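You operate a simulated robot arm through the tools that you are given. There is no shell and no other tool. Be economical: measure what you need, move in short steps, check, and stop when the job is done.

Carry out the task below with a simulated robot arm. There is one attempt and no reset: what you move stays moved.

TASK
Tumble the blue disc for 10 seconds, then open the lid.
Fine: Shut the lid, set the time dial and start it once; leave the disc in and the other disc where it is.
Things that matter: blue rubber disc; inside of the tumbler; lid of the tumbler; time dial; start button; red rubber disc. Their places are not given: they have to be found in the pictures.

It is judged by the outcome, as a careful person would: the job done as asked, and still so three seconds after it is handed in. It fails if anything else is knocked over, pushed out of place, dropped, spilled or broken.

THE ROBOT
A 7-joint arm with a two-finger parallel gripper, fixed in place. Base frame: the origin is at the foot of the arm, x ahead of it, y to its left, z up; the work surface is at about z = 0. Lengths are in m, angles in rad, forces in N, time in s.
With the tool pointing down near the work surface it reaches from about 0.22 to 0.58 m from the base axis. Its first joint turns from -1.152 to 1.152 rad. Payload 2.5 kg.
Tool frame: the origin (TCP) lies between the finger pads and is the grasp point; the fingertips stand 0.023 m ahead of it; z points along the fingers, y is the line along which they close. The gripper opens to 0.094 m. The fingers are 0.038 m wide and 0.01 m thick; the gripper's body (0.054 by 0.096 m) begins 0.039 m behind the TCP.
Orientation is that of the tool frame in the base frame, as a unit quaternion [x, y, z, w]. With the fingers straight down and closing along the base's y, the tool's x points along the base's -x, its y along +y and its z along -z.

THE INTERFACE
- The arm moves only by the tool send_rows. Its argument "moves" is a list of rows, each an object of numbers (a shift or turn left out is 0, a gripper value left out holds the last): "dx", "dy", "dz": the shift along the tool's x, y, z in m; "ax", "ay", "az": the turn, a rotation vector about the tool's x, y, z in rad; "fingers": the gripper command, from -1 (fully open) to 1 (shut), values between in proportion. In form: [{"dx": .., "dy": .., "dz": .., "ax": .., "ay": .., "az": .., "fingers": ..}, ...]. A call has 1 to 20 rows; each row shifts and turns the commanded pose from where the row before left it, along the tool's axes as they then stand. A row lasts 0.2 s, in which the tool goes at most 0.05 m and 0.15 rad; a call with a longer step from one row to the next is refused whole, and so is a gripper value outside its range. A pose out of reach is approached as far as the arm can. The call stops where the force on the tool passes 40 N (or 10 N more than at its start, if that is more) or the arm is blocked; 0.2 s more then pass. The fingers move at their own pace (about 0.108 m/s each) and stop on an object; they squeeze with about 32 N. The grip force told is the motor's: it shows also when the fingers shut on nothing. Time passes only in rows, and 0.2 s behind the last, so rows that do not move let the fingers close. It gives the time, the measured TCP pose, the force on the tool (base axes), the opening and the grip force at its end, in the units of the frame above (readings bear some noise), and new pictures: "views" is both (left out), scene, wrist or none.
- Cameras (640 x 400 px; columns grow to the right, rows downward): "scene" is fixed at [0.1199, -0.4131, 0.5522]; the picture's right is [0.76, -0.65, 0.00], its down [-0.38, -0.45, -0.81] and it looks along [0.52, 0.61, -0.59] (base axes); focal length 326 px, centre (320, 200). "wrist" rides on the gripper at [-0.039, 0, -0.044] in the tool frame; the picture's right is [0.00, -1.00, 0.00], its down [0.97, 0.00, -0.24] and it looks along [0.24, 0.00, 0.97] (tool axes); focal length 218 px, centre (320, 200).
- measure_at(camera, pixels): for up to 12 pixels [column, row] of the newest picture of that camera ("zoom" is the newest enlarged one), the place [x, y, z] in the base frame of the surface seen there, good to about 0.003 m, but the place of the scene camera against the robot may be out by one fixed shift of up to 0.012 m in any direction. No time passes.
- close_up(camera, box): a new picture of the part [left, top, right, bottom] of that camera's present view, enlarged. No time passes.
- sign_off(): hands the job in; it is judged then, once.

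Work in short steps. Measure before you move; look again where a grasp or a placing could have gone wrong, and mend it. You have 80 turns and 120 pictures in all, those below and enlarged ones among them. Open the gripper and draw the arm clear of the work before you hand the job in, unless the task says otherwise; then end with one line.

The tools are called after "Emit:" by a JSON object that holds its "fn" and its "kwargs". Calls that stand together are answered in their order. send_rows: Moves the arm, as the interface text tells. Its arguments: {"type":"object","properties":{"moves":{"type":"array","items":{"type":"object","properties":{"dx":{"type":"number"},"dy":{"type":"number"},"dz":{"type":"number"},"ax":{"type":"number"},"ay":{"type":"number"},"az":{"type":"number"},"fingers":{"type":"number"}}}},"views":{"type":"string","enum":["both","scene","wrist","none"]}},"required":["moves"]} The other tools are called the same way: measure_at (camera, pixels) gives the place of the surface under pixels of a picture; close_up (camera, box) takes an enlarged picture of a part of a camera's view; sign_off () hands the job in.

At the start:

```text
time: 0.0
tool_pos: [0.4506, -0.0839, 0.2942]
ee_rot: [0.001, 1.0, 0.0, 0.0]
wrist_force: [0.7, 0.4, 0.1]
width: 0.0941
gripper_force: 0.0
```

scene: 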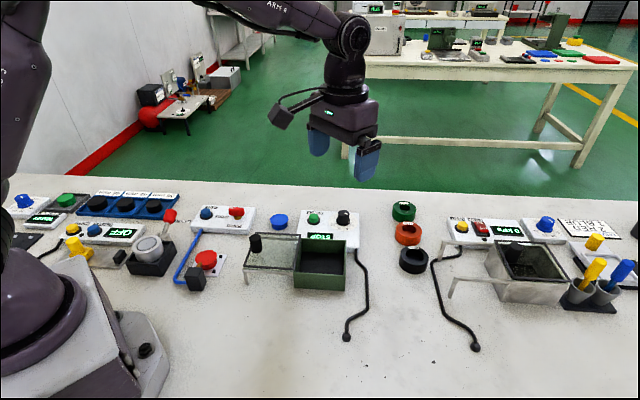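
wrist: 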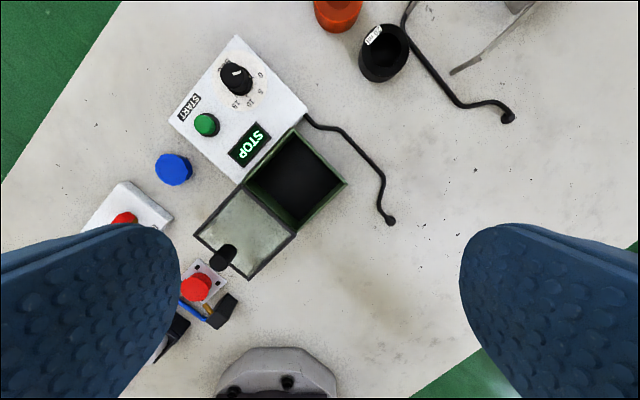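

I see a green tumbler box with an open lid, and a panel with a green button and a black dial. I'll enlarge both views to find the discs.

Emit:
{"fn": "close_up", "kwargs": {"camera": "scene", "box": [180, 180, 380, 305]}}

Emit:
{"fn": "close_up", "kwargs": {"camera": "wrist", "box": [140, 20, 400, 300]}}

Emit:
{"fn": "close_up", "kwargs": {"camera": "scene", "box": [420, 190, 640, 328]}}

Emit:
{"fn": "close_up", "kwargs": {"camera": "scene", "box": [0, 180, 240, 330]}}

```text
3.20 times, centred on (280, 242) of scene
```

zoom: 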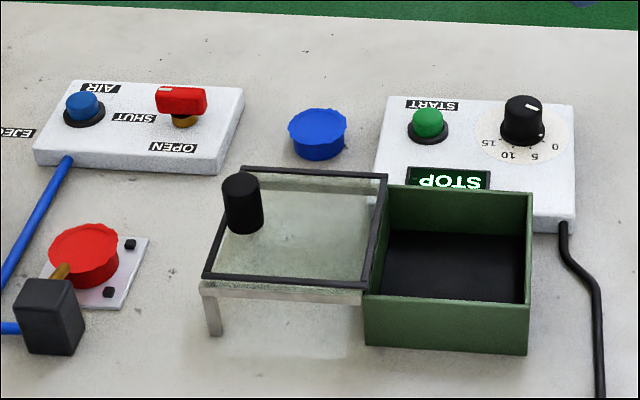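

```text
1.43 times, centred on (270, 160) of wrist
```

zoom: 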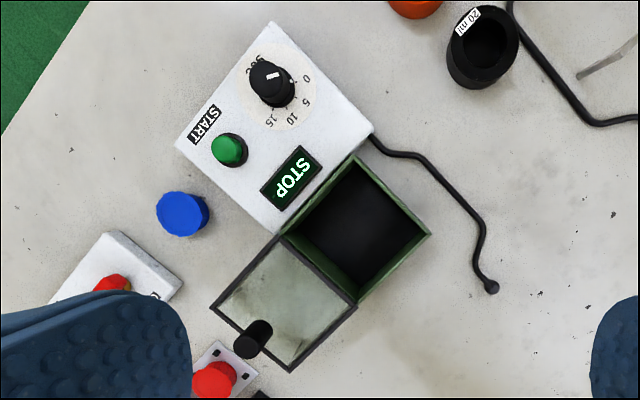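

```text
2.90 times, centred on (530, 259) of scene
```

zoom: 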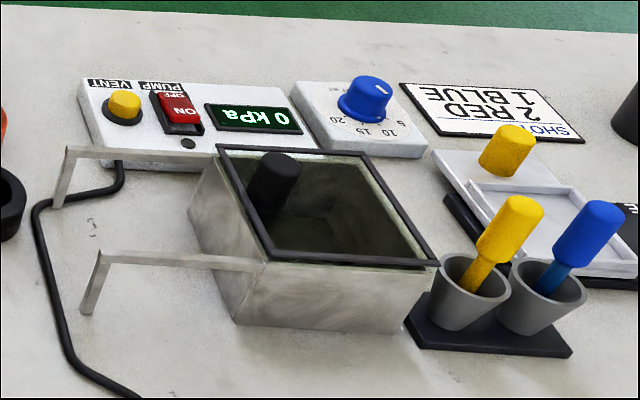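

```text
2.67 times, centred on (120, 255) of scene
```

zoom: 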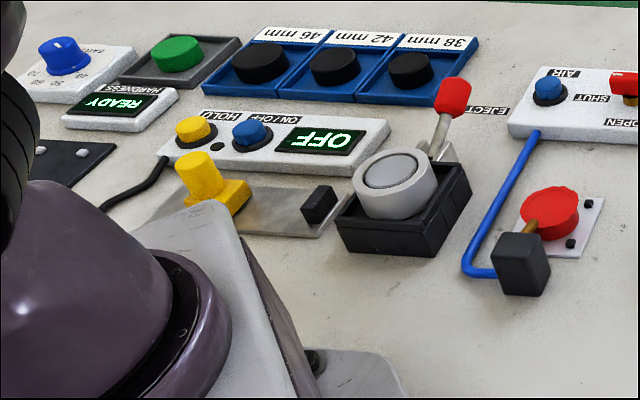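

The blue disc lies outside the box, at scene zoom (318,135). The tumbler lid slides on rails and is open now. I'll measure the key points.

Emit:
{"fn": "measure_at", "kwargs": {"camera": "wrist", "pixels": [[173, 168], [206, 124], [235, 76], [222, 256], [292, 175], [245, 187], [298, 128], [345, 184], [295, 232], [195, 236], [248, 280], [196, 287]]}}

Emit:
{"fn": "measure_at", "kwargs": {"camera": "scene", "pixels": [[278, 218], [314, 216], [344, 213], [255, 238], [320, 265], [301, 238], [345, 241], [345, 253], [296, 266], [244, 267], [255, 234], [206, 258]]}}

```text
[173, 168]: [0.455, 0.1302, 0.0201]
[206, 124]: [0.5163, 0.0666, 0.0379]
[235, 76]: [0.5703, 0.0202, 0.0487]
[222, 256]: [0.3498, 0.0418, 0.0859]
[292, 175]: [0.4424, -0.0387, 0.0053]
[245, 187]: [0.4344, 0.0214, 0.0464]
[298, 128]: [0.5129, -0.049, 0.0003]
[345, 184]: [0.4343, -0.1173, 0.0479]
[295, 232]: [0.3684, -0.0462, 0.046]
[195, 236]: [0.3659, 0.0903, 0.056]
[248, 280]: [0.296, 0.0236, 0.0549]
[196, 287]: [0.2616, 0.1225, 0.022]
```

```text
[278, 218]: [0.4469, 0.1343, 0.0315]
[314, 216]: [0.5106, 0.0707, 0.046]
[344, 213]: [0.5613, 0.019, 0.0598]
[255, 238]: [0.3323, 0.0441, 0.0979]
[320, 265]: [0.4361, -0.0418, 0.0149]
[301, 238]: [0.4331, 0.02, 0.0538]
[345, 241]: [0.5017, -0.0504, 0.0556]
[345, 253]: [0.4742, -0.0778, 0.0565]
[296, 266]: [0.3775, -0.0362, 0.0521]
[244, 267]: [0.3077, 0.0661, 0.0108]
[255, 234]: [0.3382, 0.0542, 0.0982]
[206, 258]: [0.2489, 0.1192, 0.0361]
```

The disc centre is at (0.455, 0.130) with its top at z 0.020. The box is turned 45°, centred near (0.434, -0.047). I'll go above the disc and turn so the fingers close along (1,1), in the gap between the panels.

Emit:
{"fn": "send_rows", "kwargs": {"moves": [{"dx": -0.0009, "dy": 0.0428, "fingers": -1}, {"dx": -0.0009, "dy": 0.0428}, {"dx": -0.0009, "dy": 0.0428}, {"dx": -0.0009, "dy": 0.0428}, {"dx": -0.0009, "dy": 0.0428}, {"az": 0.1309}, {"az": 0.1309}, {"az": 0.1309}, {"az": 0.1309}, {"az": 0.1309}, {"az": 0.1309}, {"dz": 0.04}, {"dz": 0.04}, {"dz": 0.04}, {"dz": 0.04}, {}]}}

```text
time: 3.4
tool_pos: [0.4553, 0.1294, 0.1342]
ee_rot: [0.383, 0.924, -0.001, 0.0]
wrist_force: [0.2, 0.5, 0.2]
width: 0.0939
gripper_force: 0.0
```

scene: 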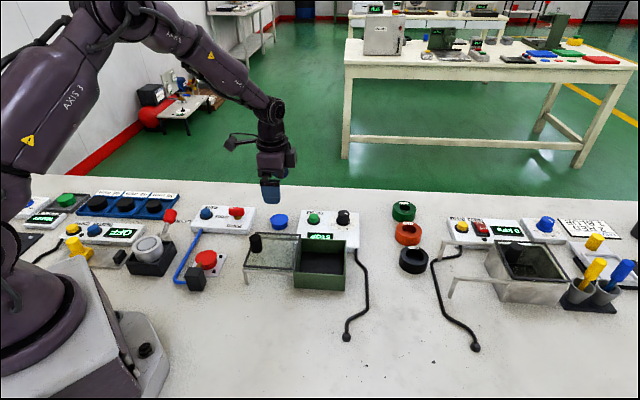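
wrist: 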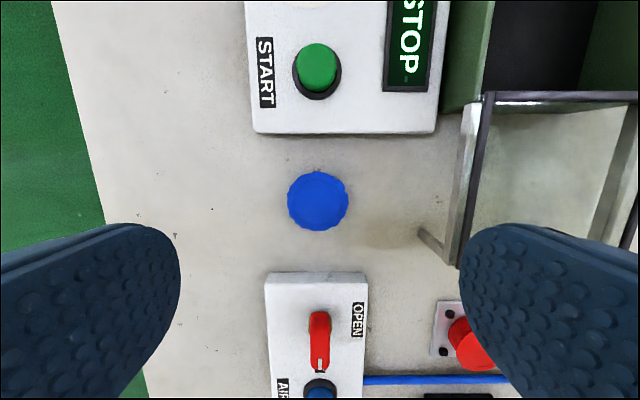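

The disc is centred between the fingers. I'll check the rail leg's clearance from the right finger.

Emit:
{"fn": "measure_at", "kwargs": {"camera": "wrist", "pixels": [[318, 200], [290, 200], [346, 200], [428, 238], [455, 262], [470, 110], [318, 65], [318, 274], [345, 133]]}}

```text
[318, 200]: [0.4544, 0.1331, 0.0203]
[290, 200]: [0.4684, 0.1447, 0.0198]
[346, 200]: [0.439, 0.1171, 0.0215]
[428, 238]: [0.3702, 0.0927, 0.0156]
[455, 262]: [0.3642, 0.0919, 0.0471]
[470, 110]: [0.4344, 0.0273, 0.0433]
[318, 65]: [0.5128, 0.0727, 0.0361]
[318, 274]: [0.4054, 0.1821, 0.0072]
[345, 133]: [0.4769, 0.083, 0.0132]
```

There is ample clearance. I'll descend with about a 0.07 opening to TCP z≈0.029, then close.

Emit:
{"fn": "send_rows", "kwargs": {"moves": [{"dx": 0.0018, "dy": 0.001, "dz": 0.03, "fingers": -0.5}, {"dz": 0.03}, {"dz": 0.025}, {"dz": 0.02}, {}, {"fingers": 1}, {}, {}, {}], "views": "wrist"}}

```text
time: 5.4
tool_pos: [0.4536, 0.1337, 0.0304]
ee_rot: [0.382, 0.924, 0.0, 0.0]
wrist_force: [0.6, 0.2, 0.1]
width: 0.038
gripper_force: 32.3
```

wrist: 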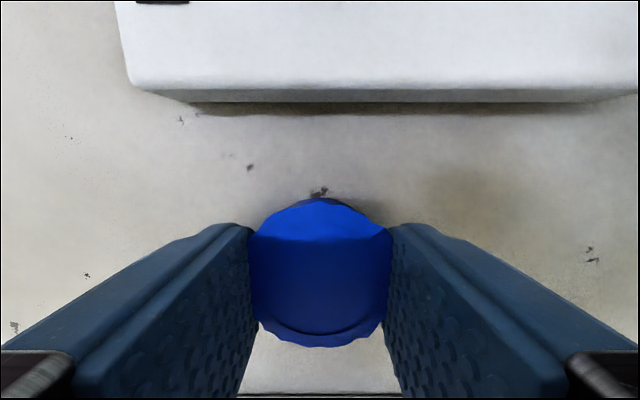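

The disc is gripped at a width of 0.038. I'll lift it and carry it over the box.

Emit:
{"fn": "send_rows", "kwargs": {"moves": [{"dz": -0.03}, {"dz": -0.04}, {"dz": -0.05}, {"dx": -0.023, "dy": -0.0284}, {"dx": -0.023, "dy": -0.0284}, {"dx": -0.023, "dy": -0.0284}, {"dx": -0.023, "dy": -0.0284}, {"dx": -0.023, "dy": -0.0284}, {}]}}

```text
time: 7.4
tool_pos: [0.4349, -0.0498, 0.1488]
ee_rot: [0.382, 0.924, 0.001, 0.0]
wrist_force: [0.0, 0.0, 0.3]
width: 0.0381
gripper_force: 32.2
```

scene: 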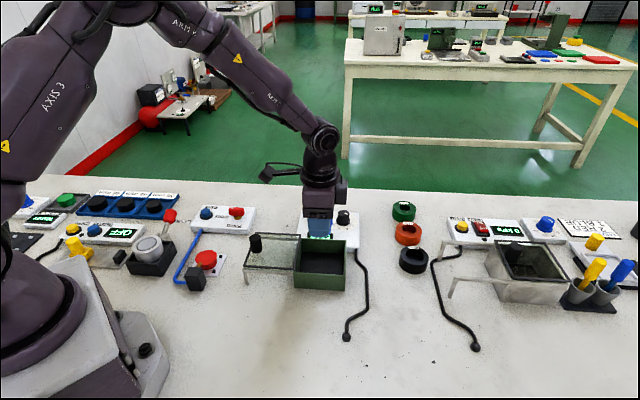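
wrist: 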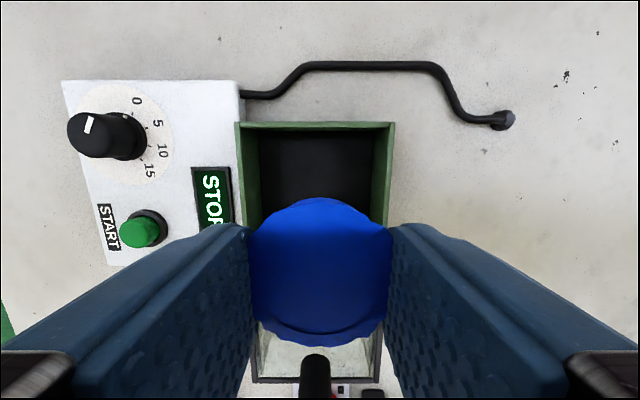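

I'll measure the box walls from this view.

Emit:
{"fn": "measure_at", "kwargs": {"camera": "wrist", "pixels": [[241, 125], [391, 125], [316, 126], [242, 190], [391, 190], [316, 150], [256, 380], [378, 380], [256, 350]]}}

Emit:
{"fn": "close_up", "kwargs": {"camera": "wrist", "box": [50, 70, 250, 270]}}

```text
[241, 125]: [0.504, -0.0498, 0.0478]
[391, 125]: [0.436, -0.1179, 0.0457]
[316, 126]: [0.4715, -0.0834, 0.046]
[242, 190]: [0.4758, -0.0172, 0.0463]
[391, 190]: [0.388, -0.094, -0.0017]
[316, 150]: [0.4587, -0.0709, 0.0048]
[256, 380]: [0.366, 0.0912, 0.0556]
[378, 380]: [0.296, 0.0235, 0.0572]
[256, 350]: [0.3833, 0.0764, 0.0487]
```

```text
2.00 times, centred on (150, 170) of wrist
```

zoom: 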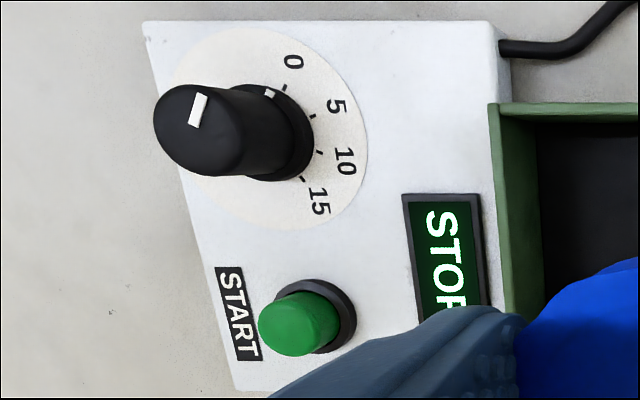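

Box centre matches the TCP to within a millimetre. I'll lower the disc to the floor, open slightly, and rise.

Emit:
{"fn": "send_rows", "kwargs": {"moves": [{"dz": 0.03}, {"dz": 0.03}, {"dz": 0.03}, {"dz": 0.012}, {"dz": 0.008}, {}, {"fingers": -0.1}, {}, {}], "views": "wrist"}}

Emit:
{"fn": "send_rows", "kwargs": {"moves": [{"dz": -0.03}, {"dz": -0.04}, {"dz": -0.04}, {"dz": -0.04}, {}]}}

```text
time: 9.4
tool_pos: [0.4355, -0.0491, 0.0399]
ee_rot: [0.383, 0.924, 0.0, 0.0]
wrist_force: [-0.2, -0.5, 0.3]
width: 0.0517
gripper_force: 0.2
```

wrist: 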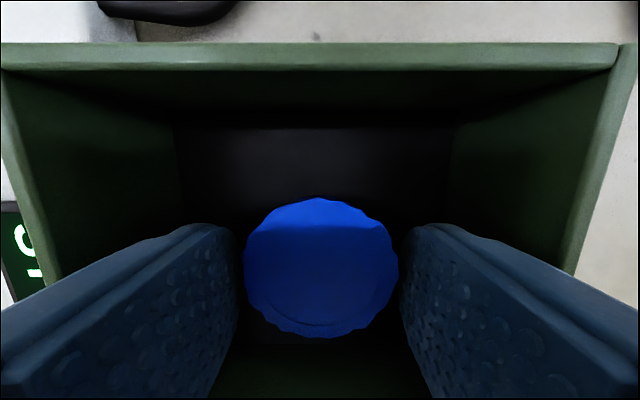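

```text
time: 10.6
tool_pos: [0.4345, -0.0499, 0.1887]
ee_rot: [0.382, 0.924, 0.0, 0.0]
wrist_force: [0.6, 0.3, 0.6]
width: 0.052
gripper_force: 0.0
```

scene: 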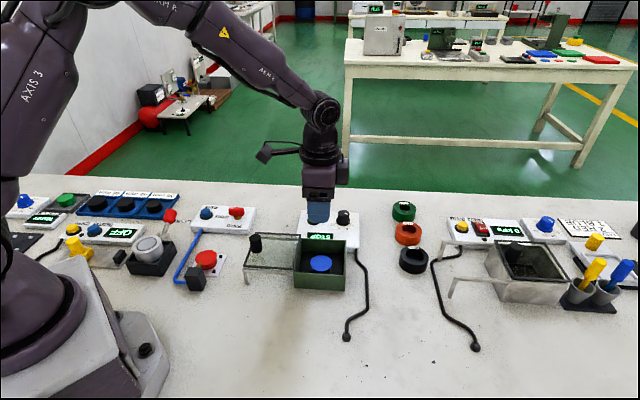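
wrist: 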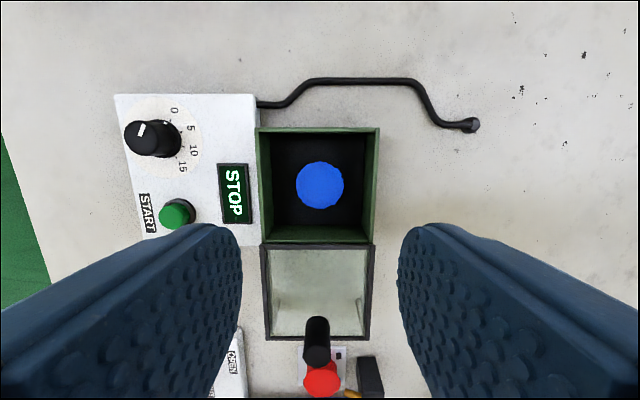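

The disc rests in the box. Next I'll find the lid knob's centre, starting at about (316,330).

Emit:
{"fn": "measure_at", "kwargs": {"camera": "wrist", "pixels": [[317, 322], [317, 335], [310, 328], [325, 328], [317, 355], [263, 246], [373, 246], [266, 338], [369, 338]]}}

Emit:
{"fn": "close_up", "kwargs": {"camera": "wrist", "box": [240, 230, 400, 400]}}

```text
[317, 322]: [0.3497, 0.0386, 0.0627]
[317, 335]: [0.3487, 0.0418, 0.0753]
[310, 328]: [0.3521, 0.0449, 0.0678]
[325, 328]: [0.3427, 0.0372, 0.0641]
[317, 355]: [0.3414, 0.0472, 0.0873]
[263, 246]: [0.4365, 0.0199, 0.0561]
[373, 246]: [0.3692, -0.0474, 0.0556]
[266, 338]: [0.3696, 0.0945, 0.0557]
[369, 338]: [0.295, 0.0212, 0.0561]
```

```text
2.35 times, centred on (320, 315) of wrist
```

zoom: 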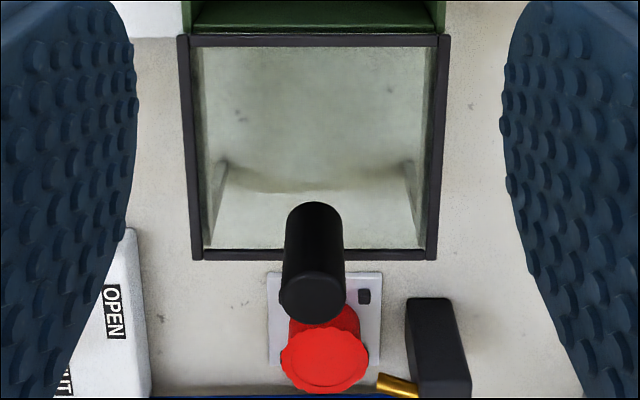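

The knob centre is at about (0.3415, 0.0475), with its top at z 0.087. I'll move above it, descend to TCP z≈0.085, and check before closing.

Emit:
{"fn": "send_rows", "kwargs": {"moves": [{"dx": 0.0336, "dy": 0.0008}, {"dx": 0.0336, "dy": 0.0008}, {"dx": 0.0336, "dy": 0.0008}, {"dx": 0.0336, "dy": 0.0008}, {}, {"dz": 0.03}, {"dz": 0.03}, {}]}}

```text
time: 12.4
tool_pos: [0.3435, 0.0463, 0.1299]
ee_rot: [0.383, 0.924, 0.0, 0.0]
wrist_force: [-0.1, 0.1, 0.1]
width: 0.0518
gripper_force: 0.0
```

scene: 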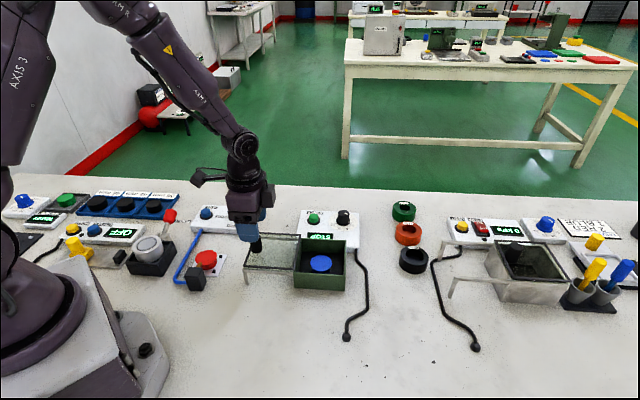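
wrist: 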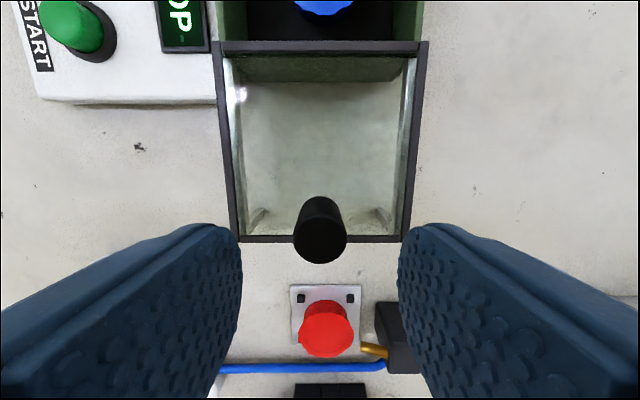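

The knob top at (320,235) is where the TCP axis should project. I'll descend and close.

Emit:
{"fn": "send_rows", "kwargs": {"moves": [{"dz": 0.02}, {"dz": 0.02}, {"dz": 0.004}, {}, {"fingers": 1}, {}, {}, {}]}}

```text
time: 14.2
tool_pos: [0.3415, 0.0484, 0.0863]
ee_rot: [0.383, 0.924, 0.001, 0.001]
wrist_force: [12.0, 6.0, -14.5]
width: 0.0234
gripper_force: 44.9
```

scene: 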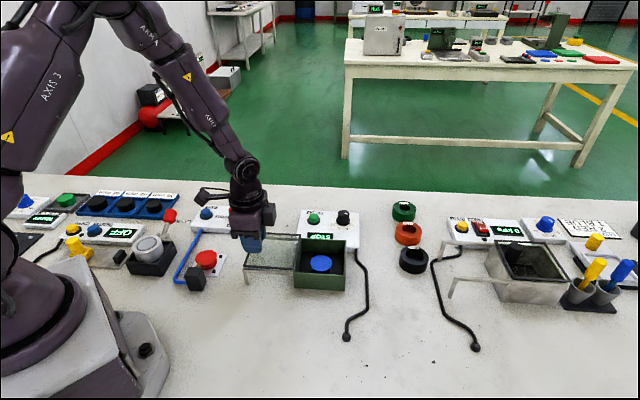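
wrist: 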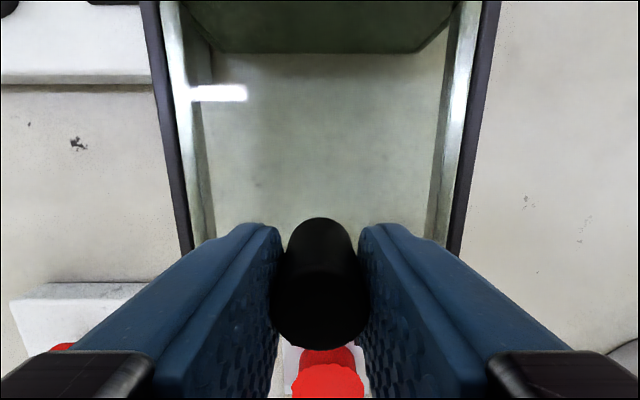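

I have the knob, at a width of 0.023. I'll slide the lid along tool -x by 0.09 and check.

Emit:
{"fn": "send_rows", "kwargs": {"moves": [{"dx": -0.01}, {"dx": -0.015}, {"dx": -0.015}, {"dx": -0.015}, {"dx": -0.015}, {"dx": -0.015}, {"dx": -0.005}, {}]}}

```text
time: 16.0
tool_pos: [0.4051, -0.0155, 0.0857]
ee_rot: [0.383, 0.924, 0.0, 0.002]
wrist_force: [7.4, 5.9, 25.1]
width: 0.0233
gripper_force: 45.4
```

scene: 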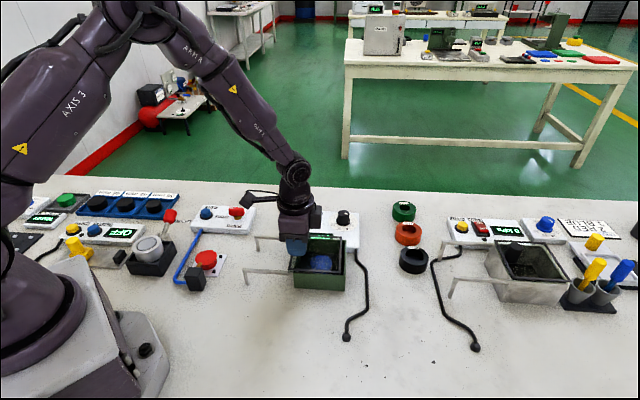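
wrist: 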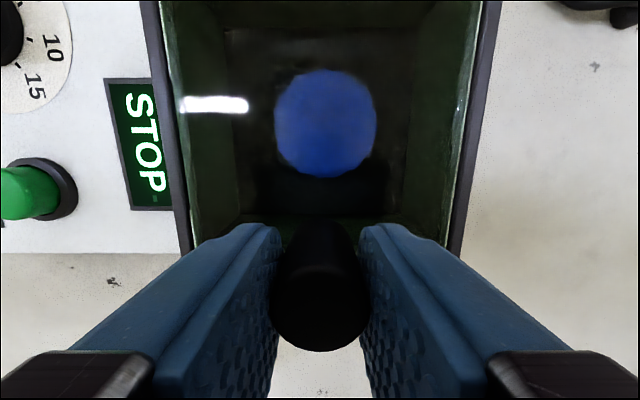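

The lid has moved about 0.09. I'll push in small steps until it stops.

Emit:
{"fn": "send_rows", "kwargs": {"moves": [{"dx": -0.003}, {"dx": -0.003}, {"dx": -0.003}, {"dx": -0.003}, {}], "views": "scene"}}

Emit:
{"fn": "close_up", "kwargs": {"camera": "scene", "box": [230, 190, 390, 305]}}

```text
time: 17.2
tool_pos: [0.4115, -0.0225, 0.0852]
ee_rot: [0.383, 0.924, 0.001, -0.002]
wrist_force: [-1.3, 12.5, 11.9]
width: 0.023
gripper_force: 45.2
```

scene: 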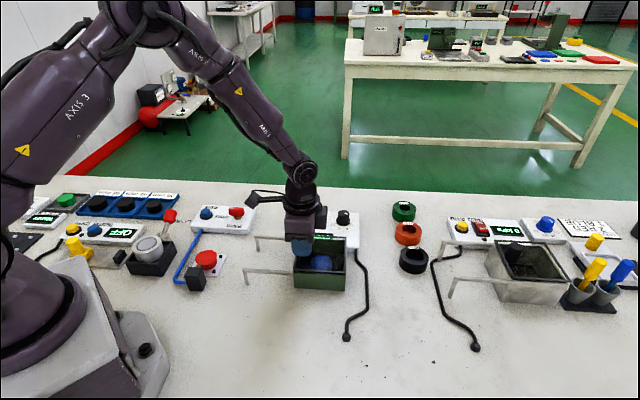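

```text
3.48 times, centred on (310, 248) of scene
```

zoom: 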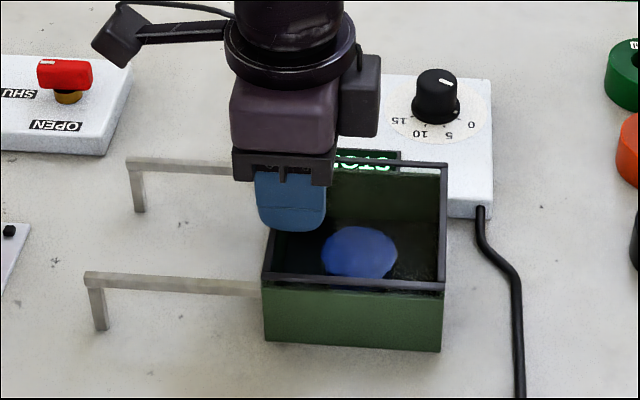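

The lid looks flush. I'll push a little more to feel for the stop.

Emit:
{"fn": "send_rows", "kwargs": {"moves": [{"dx": -0.003}, {}], "views": "none"}}

```text
time: 17.8
tool_pos: [0.4113, -0.022, 0.0861]
ee_rot: [0.381, 0.924, 0.0, -0.005]
wrist_force: [-22.8, 23.6, 16.5]
width: 0.0235
gripper_force: 44.9
```

It's at the hard stop: force rose and the position held. I'll relax, release, rise, and look.

Emit:
{"fn": "send_rows", "kwargs": {"moves": [{"dx": 0.004}, {"fingers": -0.2}, {}, {"dz": -0.03}, {"dz": -0.04}, {"dz": -0.04}, {}]}}

Emit:
{"fn": "close_up", "kwargs": {"camera": "scene", "box": [230, 190, 390, 305]}}

Emit:
{"fn": "measure_at", "kwargs": {"camera": "wrist", "pixels": [[320, 240]]}}

```text
time: 19.4
tool_pos: [0.4136, -0.0237, 0.1952]
ee_rot: [0.382, 0.924, 0.0, 0.0]
wrist_force: [0.5, 0.0, -0.3]
width: 0.0563
gripper_force: 0.0
```

scene: 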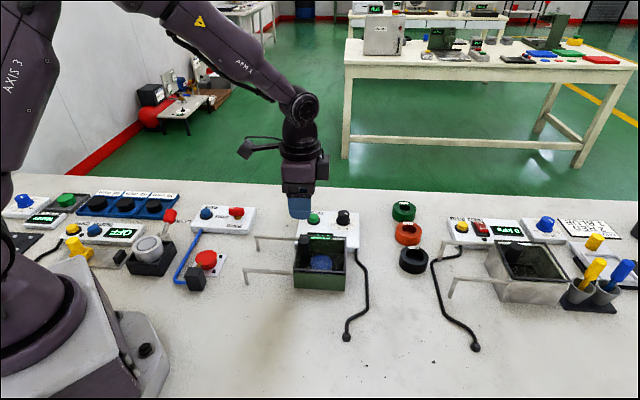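
wrist: 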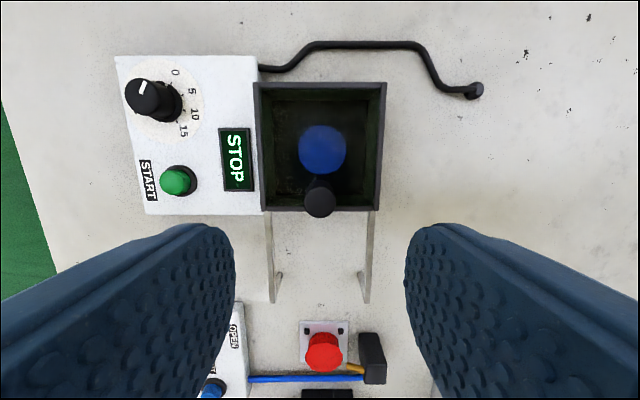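

```text
3.48 times, centred on (310, 248) of scene
```

zoom: 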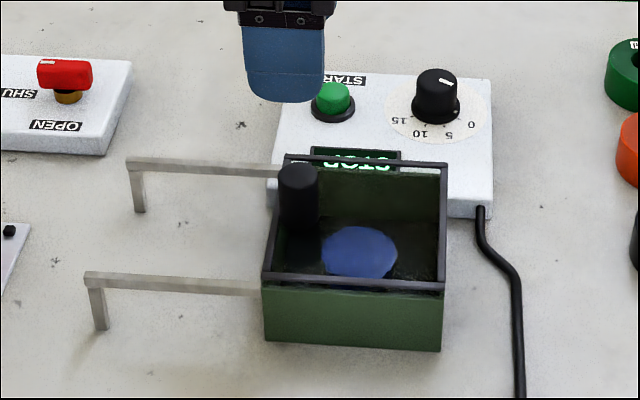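

```text
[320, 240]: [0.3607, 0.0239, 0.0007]
```

The lid is shut and the disc is visible inside. Next I'll measure the dial and button in this view.

Emit:
{"fn": "measure_at", "kwargs": {"camera": "wrist", "pixels": [[143, 95], [135, 90], [148, 101], [170, 92], [174, 105], [176, 180], [176, 73], [192, 92], [194, 114], [184, 131], [150, 62]]}}

Emit:
{"fn": "close_up", "kwargs": {"camera": "wrist", "box": [110, 50, 230, 150]}}

```text
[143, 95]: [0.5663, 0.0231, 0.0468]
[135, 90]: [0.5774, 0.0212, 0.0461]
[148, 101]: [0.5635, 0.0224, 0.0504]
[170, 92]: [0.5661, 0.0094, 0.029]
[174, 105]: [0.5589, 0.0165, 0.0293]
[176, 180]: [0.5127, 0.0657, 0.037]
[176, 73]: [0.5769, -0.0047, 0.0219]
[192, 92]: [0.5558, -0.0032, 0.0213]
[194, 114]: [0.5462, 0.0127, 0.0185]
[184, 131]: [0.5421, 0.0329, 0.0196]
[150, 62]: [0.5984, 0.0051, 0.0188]
```

```text
4.00 times, centred on (170, 100) of wrist
```

zoom: 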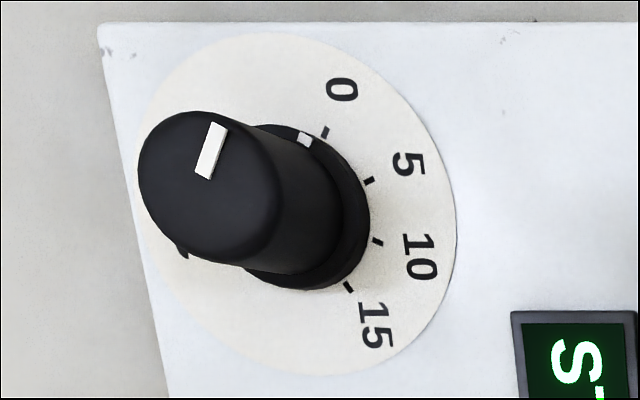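

I'll move above the dial, near (0.568, 0.020), to read it squarely.

Emit:
{"fn": "send_rows", "kwargs": {"moves": [{"dx": -0.0195, "dy": 0.035}, {"dx": -0.0195, "dy": 0.035}, {"dx": -0.0195, "dy": 0.035}, {"dx": -0.0195, "dy": 0.035}, {}, {}]}}

Emit:
{"fn": "close_up", "kwargs": {"camera": "wrist", "box": [240, 120, 400, 220]}}

```text
time: 20.8
tool_pos: [0.569, 0.0186, 0.1944]
ee_rot: [0.382, 0.924, 0.0, 0.0]
wrist_force: [0.0, 0.5, -0.1]
width: 0.0563
gripper_force: 0.0
```

scene: 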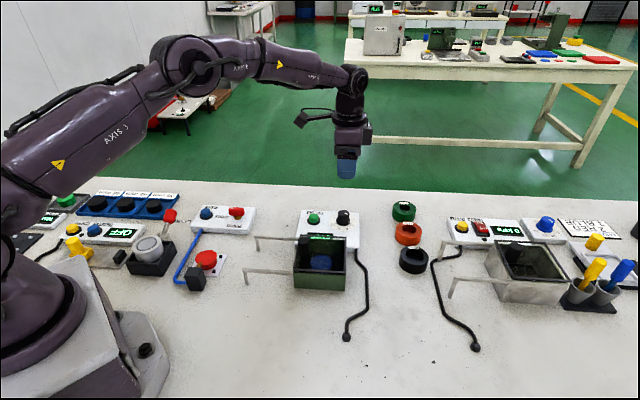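
wrist: 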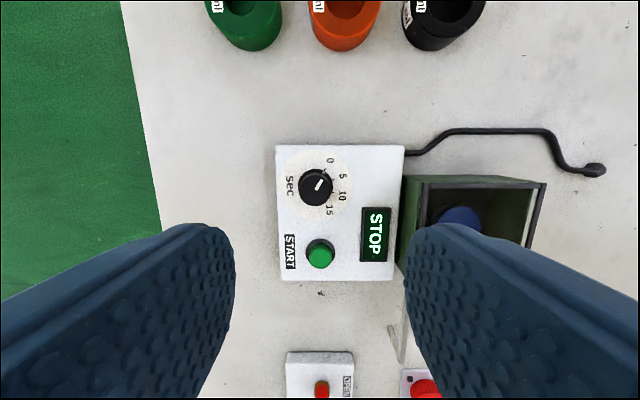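

```text
4.00 times, centred on (320, 170) of wrist
```

zoom: 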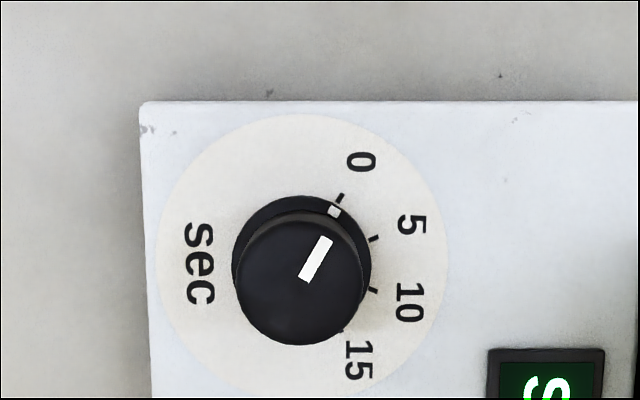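

The pointer is at 0 and the ticks are about 40° apart (-60, -20, +20, +60), so 10 needs +80° (1.396 rad) clockwise. I'll pre-turn by -1.396, shift 0.0044 along +y, lower, and check.

Emit:
{"fn": "send_rows", "kwargs": {"moves": [{"dy": 0.0044}, {"az": -0.1396}, {"az": -0.1396}, {"az": -0.1396}, {"az": -0.1396}, {"az": -0.1396}, {"az": -0.1396}, {"az": -0.1396}, {"az": -0.1396}, {"az": -0.1396}, {"az": -0.1396}, {"dz": 0.04}, {"dz": 0.04}, {}]}}

```text
time: 23.8
tool_pos: [0.5702, 0.0235, 0.1156]
ee_rot: [-0.301, 0.954, 0.0, 0.0]
wrist_force: [0.2, -0.5, 0.2]
width: 0.0564
gripper_force: 0.1
```

scene: 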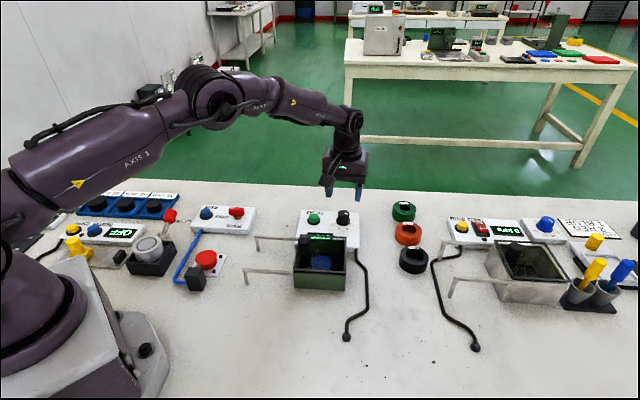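
wrist: 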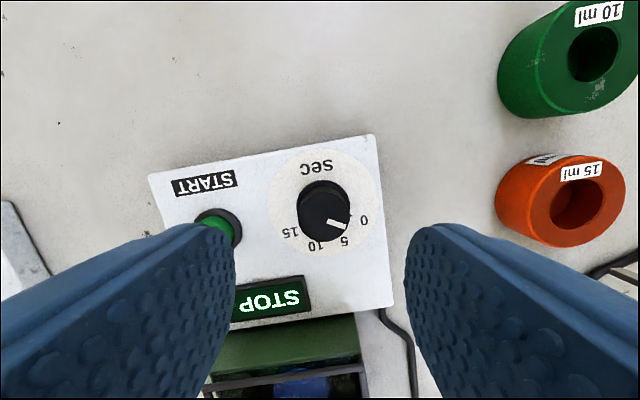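

The knob top at about (323,217) is within 2 mm of the axis. I'll descend and close.

Emit:
{"fn": "send_rows", "kwargs": {"moves": [{"dx": -0.001, "dy": -0.0012, "dz": 0.025}, {"dz": 0.025}, {"dz": 0.009}, {}, {"fingers": 1}, {}, {}]}}

Emit:
{"fn": "close_up", "kwargs": {"camera": "scene", "box": [280, 160, 400, 250]}}

```text
time: 25.4
tool_pos: [0.5698, 0.0228, 0.0568]
ee_rot: [-0.302, 0.953, 0.0, 0.002]
wrist_force: [11.0, -3.6, -9.6]
width: 0.0281
gripper_force: 44.8
```

scene: 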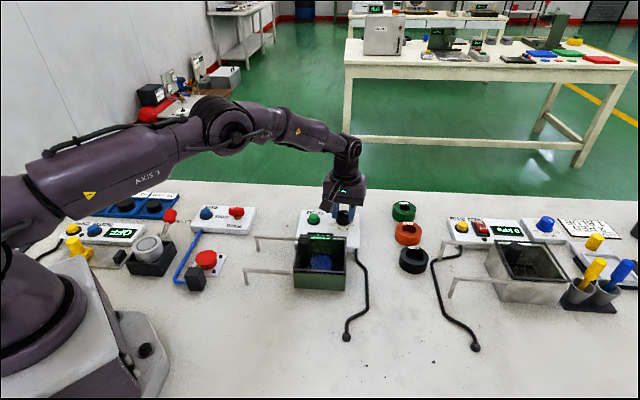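
wrist: 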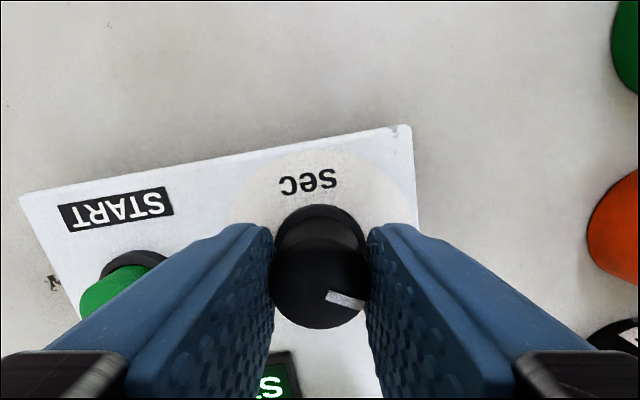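

```text
4.44 times, centred on (340, 205) of scene
```

zoom: 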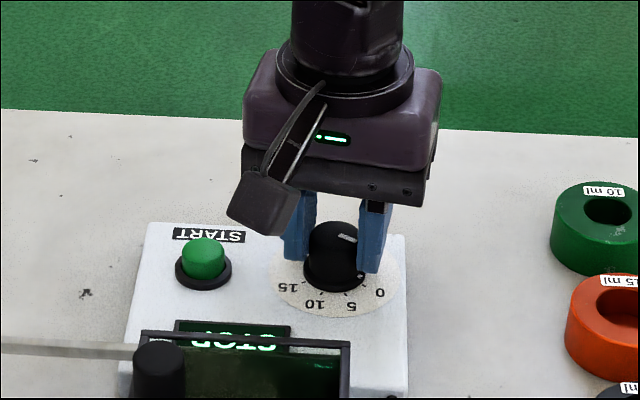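

The knob is gripped at a width of 0.028. I'll turn +1.396 rad.

Emit:
{"fn": "send_rows", "kwargs": {"moves": [{"az": 0.1396}, {"az": 0.1396}, {"az": 0.1396}, {"az": 0.1396}, {"az": 0.1396}, {"az": 0.1396}, {"az": 0.1396}, {"az": 0.1396}, {"az": 0.1396}, {"az": 0.1396}, {}]}}

Emit:
{"fn": "close_up", "kwargs": {"camera": "scene", "box": [280, 160, 400, 250]}}

```text
time: 27.8
tool_pos: [0.5705, 0.0241, 0.0558]
ee_rot: [0.384, 0.923, -0.001, -0.001]
wrist_force: [-8.4, -4.6, -17.3]
width: 0.0283
gripper_force: 44.7
```

scene: 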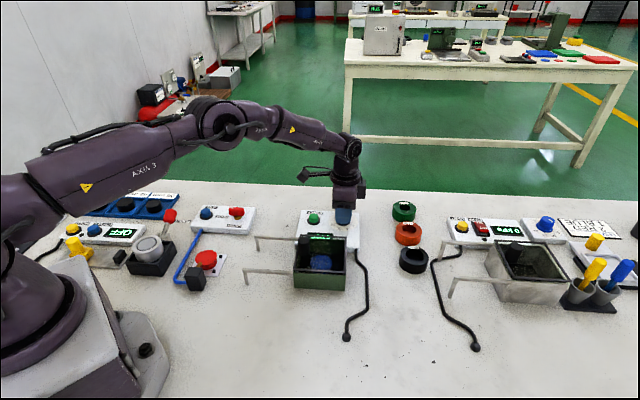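
wrist: 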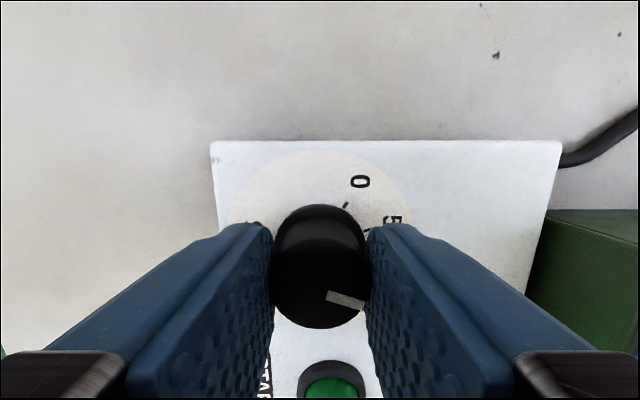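

```text
4.44 times, centred on (340, 205) of scene
```

zoom: 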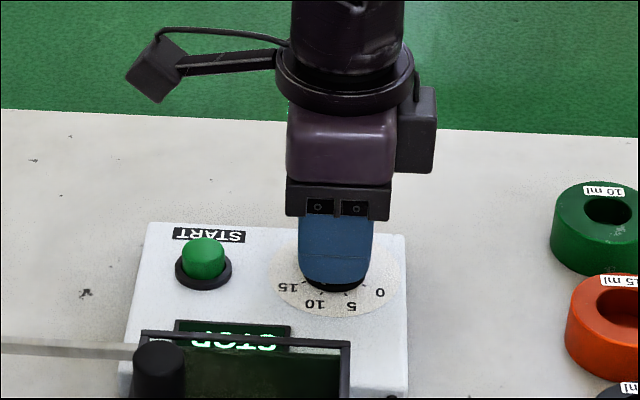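

The knob turned with the gripper. I'll release, rise straight up, and read it.

Emit:
{"fn": "send_rows", "kwargs": {"moves": [{"fingers": -0.2}, {}, {"dz": -0.04}, {"dz": -0.05}, {"dz": -0.047}, {}], "views": "wrist"}}

Emit:
{"fn": "close_up", "kwargs": {"camera": "wrist", "box": [240, 120, 400, 220]}}

```text
time: 29.2
tool_pos: [0.5728, 0.024, 0.192]
ee_rot: [0.383, 0.924, 0.0, -0.001]
wrist_force: [-0.6, 0.5, 0.1]
width: 0.0565
gripper_force: 0.0
```

wrist: 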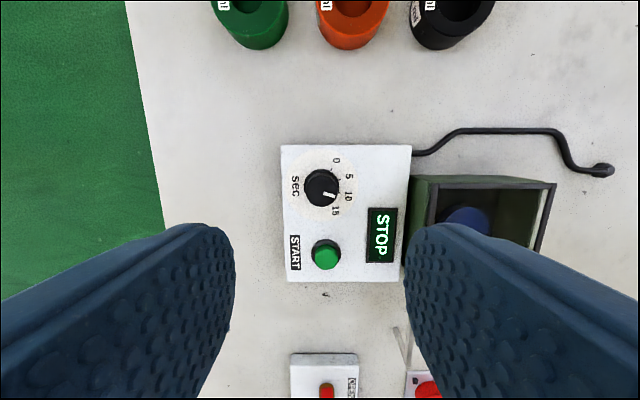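

```text
4.00 times, centred on (320, 170) of wrist
```

zoom: 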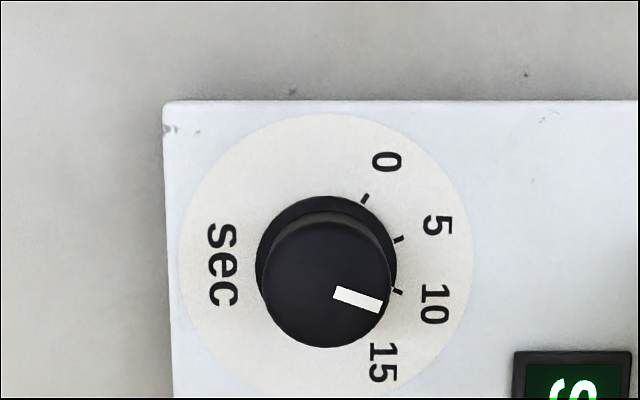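

By the cap mark, the dial is close to 10. I'll check with the base pointer from the scene camera, and turn the wrist for a better view.

Emit:
{"fn": "send_rows", "kwargs": {"moves": [{"dx": 0.04}, {"dx": 0.04}, {}]}}

Emit:
{"fn": "close_up", "kwargs": {"camera": "scene", "box": [325, 200, 361, 223]}}

Emit:
{"fn": "close_up", "kwargs": {"camera": "wrist", "box": [280, 60, 380, 122]}}

```text
time: 30.0
tool_pos: [0.5146, 0.0819, 0.1906]
ee_rot: [0.382, 0.924, 0.001, 0.0]
wrist_force: [-1.9, -0.2, -0.7]
width: 0.0564
gripper_force: 0.1
```

scene: 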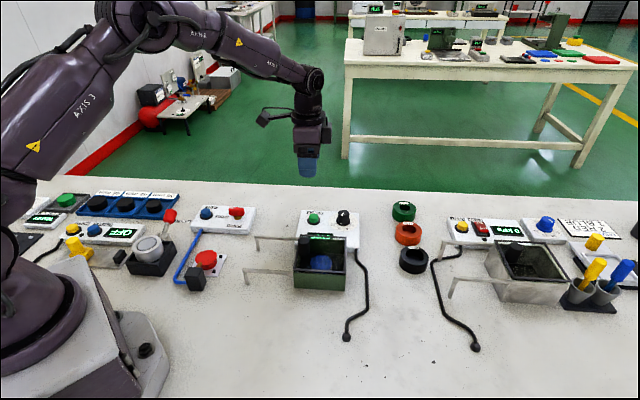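
wrist: 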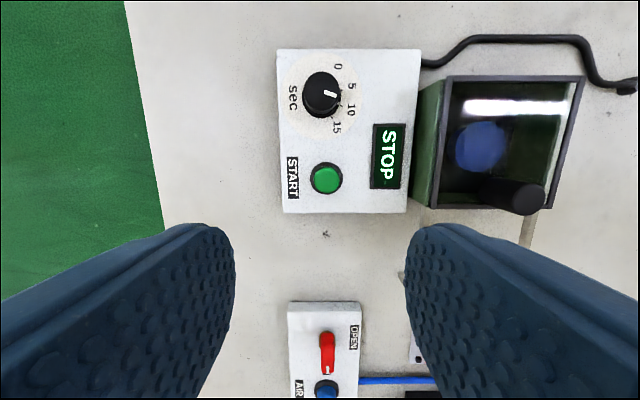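

```text
16.00 times, centred on (343, 212) of scene
```

zoom: 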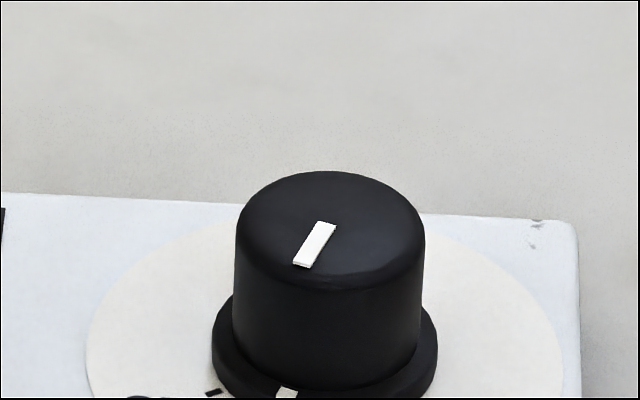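

```text
6.40 times, centred on (330, 91) of wrist
```

zoom: 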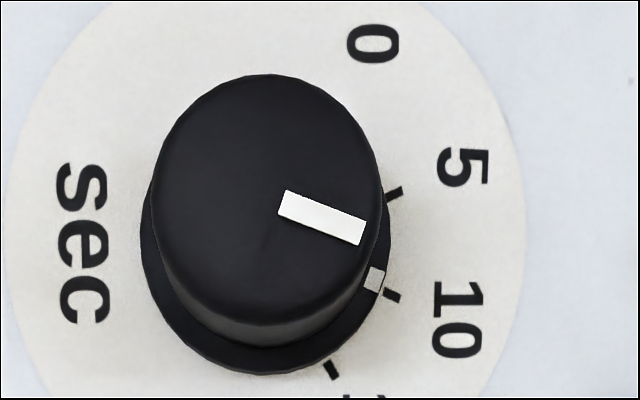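

The pointer dot looks close to the 10 tick. I'll put the camera straight above the dial to remove the parallax.

Emit:
{"fn": "send_rows", "kwargs": {"moves": [{"dx": -0.04}, {}], "views": "wrist"}}

Emit:
{"fn": "close_up", "kwargs": {"camera": "wrist", "box": [280, 110, 370, 178]}}

Emit:
{"fn": "close_up", "kwargs": {"camera": "scene", "box": [320, 200, 370, 231]}}

```text
time: 30.6
tool_pos: [0.5434, 0.052, 0.1885]
ee_rot: [0.383, 0.924, 0.0, 0.001]
wrist_force: [0.1, 0.1, 0.2]
width: 0.0563
gripper_force: 0.0
```

wrist: 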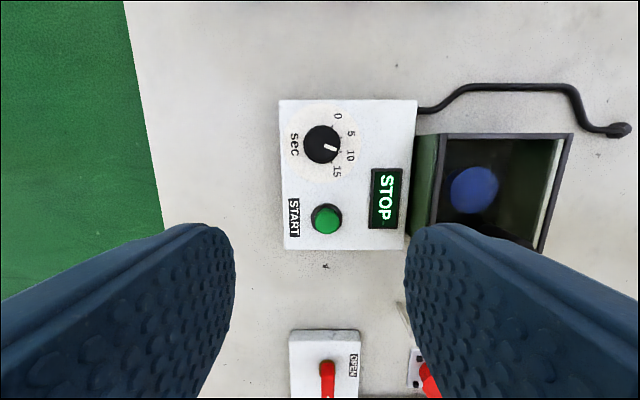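

```text
5.88 times, centred on (325, 144) of wrist
```

zoom: 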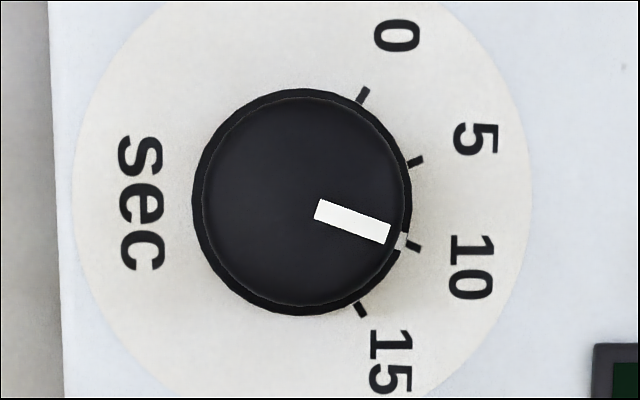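

```text
12.80 times, centred on (345, 216) of scene
```

zoom: 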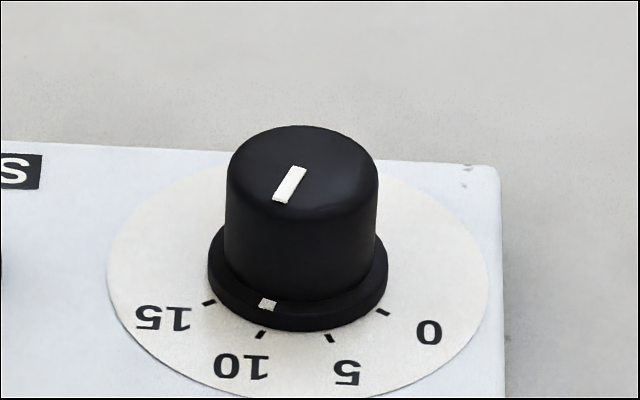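

From directly above, the dot is at 21.8° and the 10 tick at 21.9°, so the dial is on 10. Next I'll measure the start button.

Emit:
{"fn": "measure_at", "kwargs": {"camera": "wrist", "pixels": [[327, 221], [327, 217], [322, 221], [332, 221], [327, 226], [345, 235]]}}

Emit:
{"fn": "close_up", "kwargs": {"camera": "wrist", "box": [280, 180, 420, 260]}}

```text
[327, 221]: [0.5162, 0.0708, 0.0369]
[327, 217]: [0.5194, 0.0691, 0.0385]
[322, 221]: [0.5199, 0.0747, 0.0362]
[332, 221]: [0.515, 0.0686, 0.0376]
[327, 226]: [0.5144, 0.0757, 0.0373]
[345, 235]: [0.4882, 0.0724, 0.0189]
```

```text
4.57 times, centred on (350, 220) of wrist
```

zoom: 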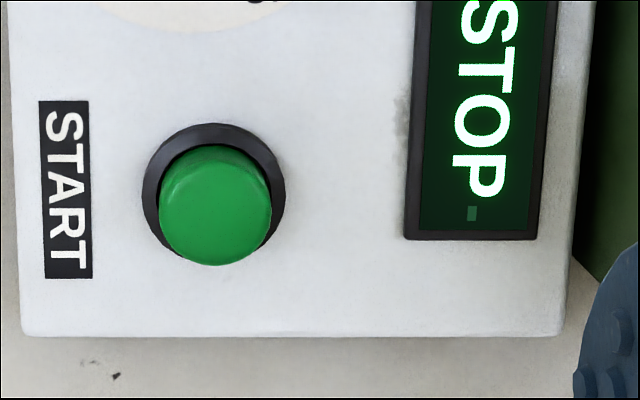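

I'll close the fingers and move above the button, with the tips just clear of it.

Emit:
{"fn": "send_rows", "kwargs": {"moves": [{"dx": 0.0315, "dy": -0.0065, "fingers": 1}, {"dz": 0.04}, {"dz": 0.04}, {"dz": 0.035}, {}, {}]}}

```text
time: 32.0
tool_pos: [0.5206, 0.0677, 0.0747]
ee_rot: [0.383, 0.924, 0.0, 0.0]
wrist_force: [-0.2, -0.9, 0.2]
width: 0.0
gripper_force: 31.8
```

scene: 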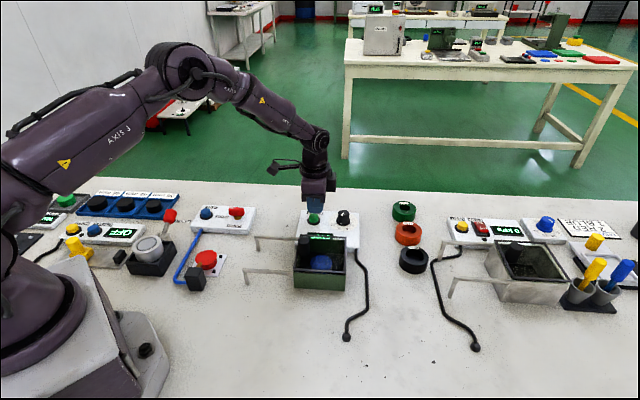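
wrist: 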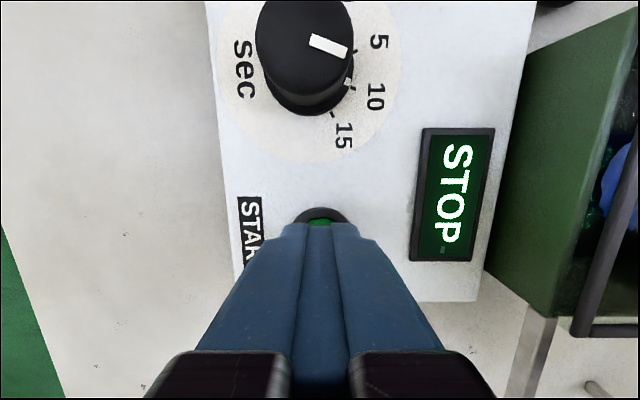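

The tips are over the button, at column 320. I'll nudge +x 3 mm and press down in 2 mm steps.

Emit:
{"fn": "send_rows", "kwargs": {"moves": [{"dx": 0.003, "dz": 0.006}, {"dz": 0.006}, {"dz": 0.002}, {"dz": 0.002}, {"dz": 0.001}], "views": "wrist"}}

```text
time: 33.2
tool_pos: [0.5144, 0.0698, 0.0602]
ee_rot: [0.383, 0.924, 0.0, 0.001]
wrist_force: [0.2, 0.2, -0.3]
width: 0.0
gripper_force: 31.7
```

wrist: 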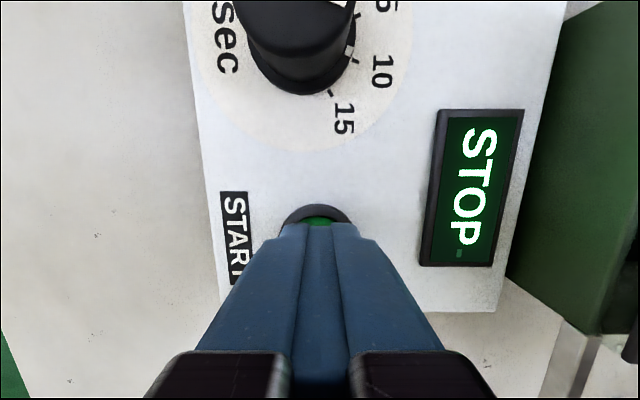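

There's no contact yet, with the tips at z≈0.037. I'll continue in 1 mm steps.

Emit:
{"fn": "send_rows", "kwargs": {"moves": [{"dz": 0.001}, {"dz": 0.001}, {"dz": 0.001}], "views": "wrist"}}

```text
time: 34.0
tool_pos: [0.5144, 0.0698, 0.0582]
ee_rot: [0.383, 0.924, 0.0, 0.0]
wrist_force: [-0.4, 0.4, 1.3]
width: 0.0002
gripper_force: 32.6
```

wrist: 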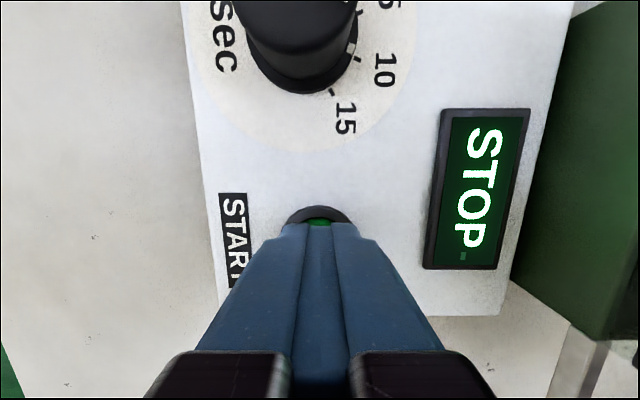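

Contact is starting, at about 1 N. I'll press on.

Emit:
{"fn": "send_rows", "kwargs": {"moves": [{"dz": 0.001}, {"dz": 0.001}], "views": "wrist"}}

```text
time: 34.6
tool_pos: [0.5142, 0.0716, 0.0576]
ee_rot: [0.383, 0.924, -0.001, 0.001]
wrist_force: [0.0, -0.9, 1.7]
width: 0.0001
gripper_force: 32.3
```

wrist: 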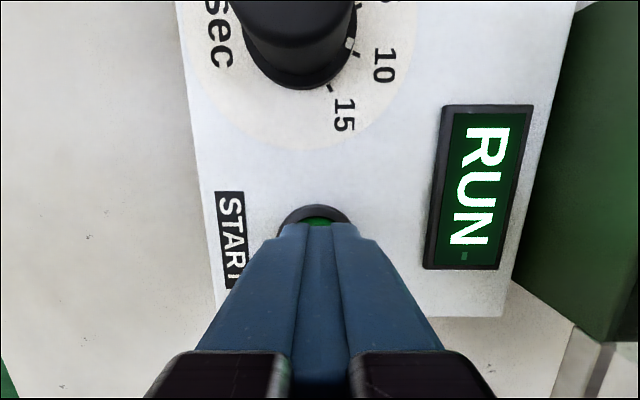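

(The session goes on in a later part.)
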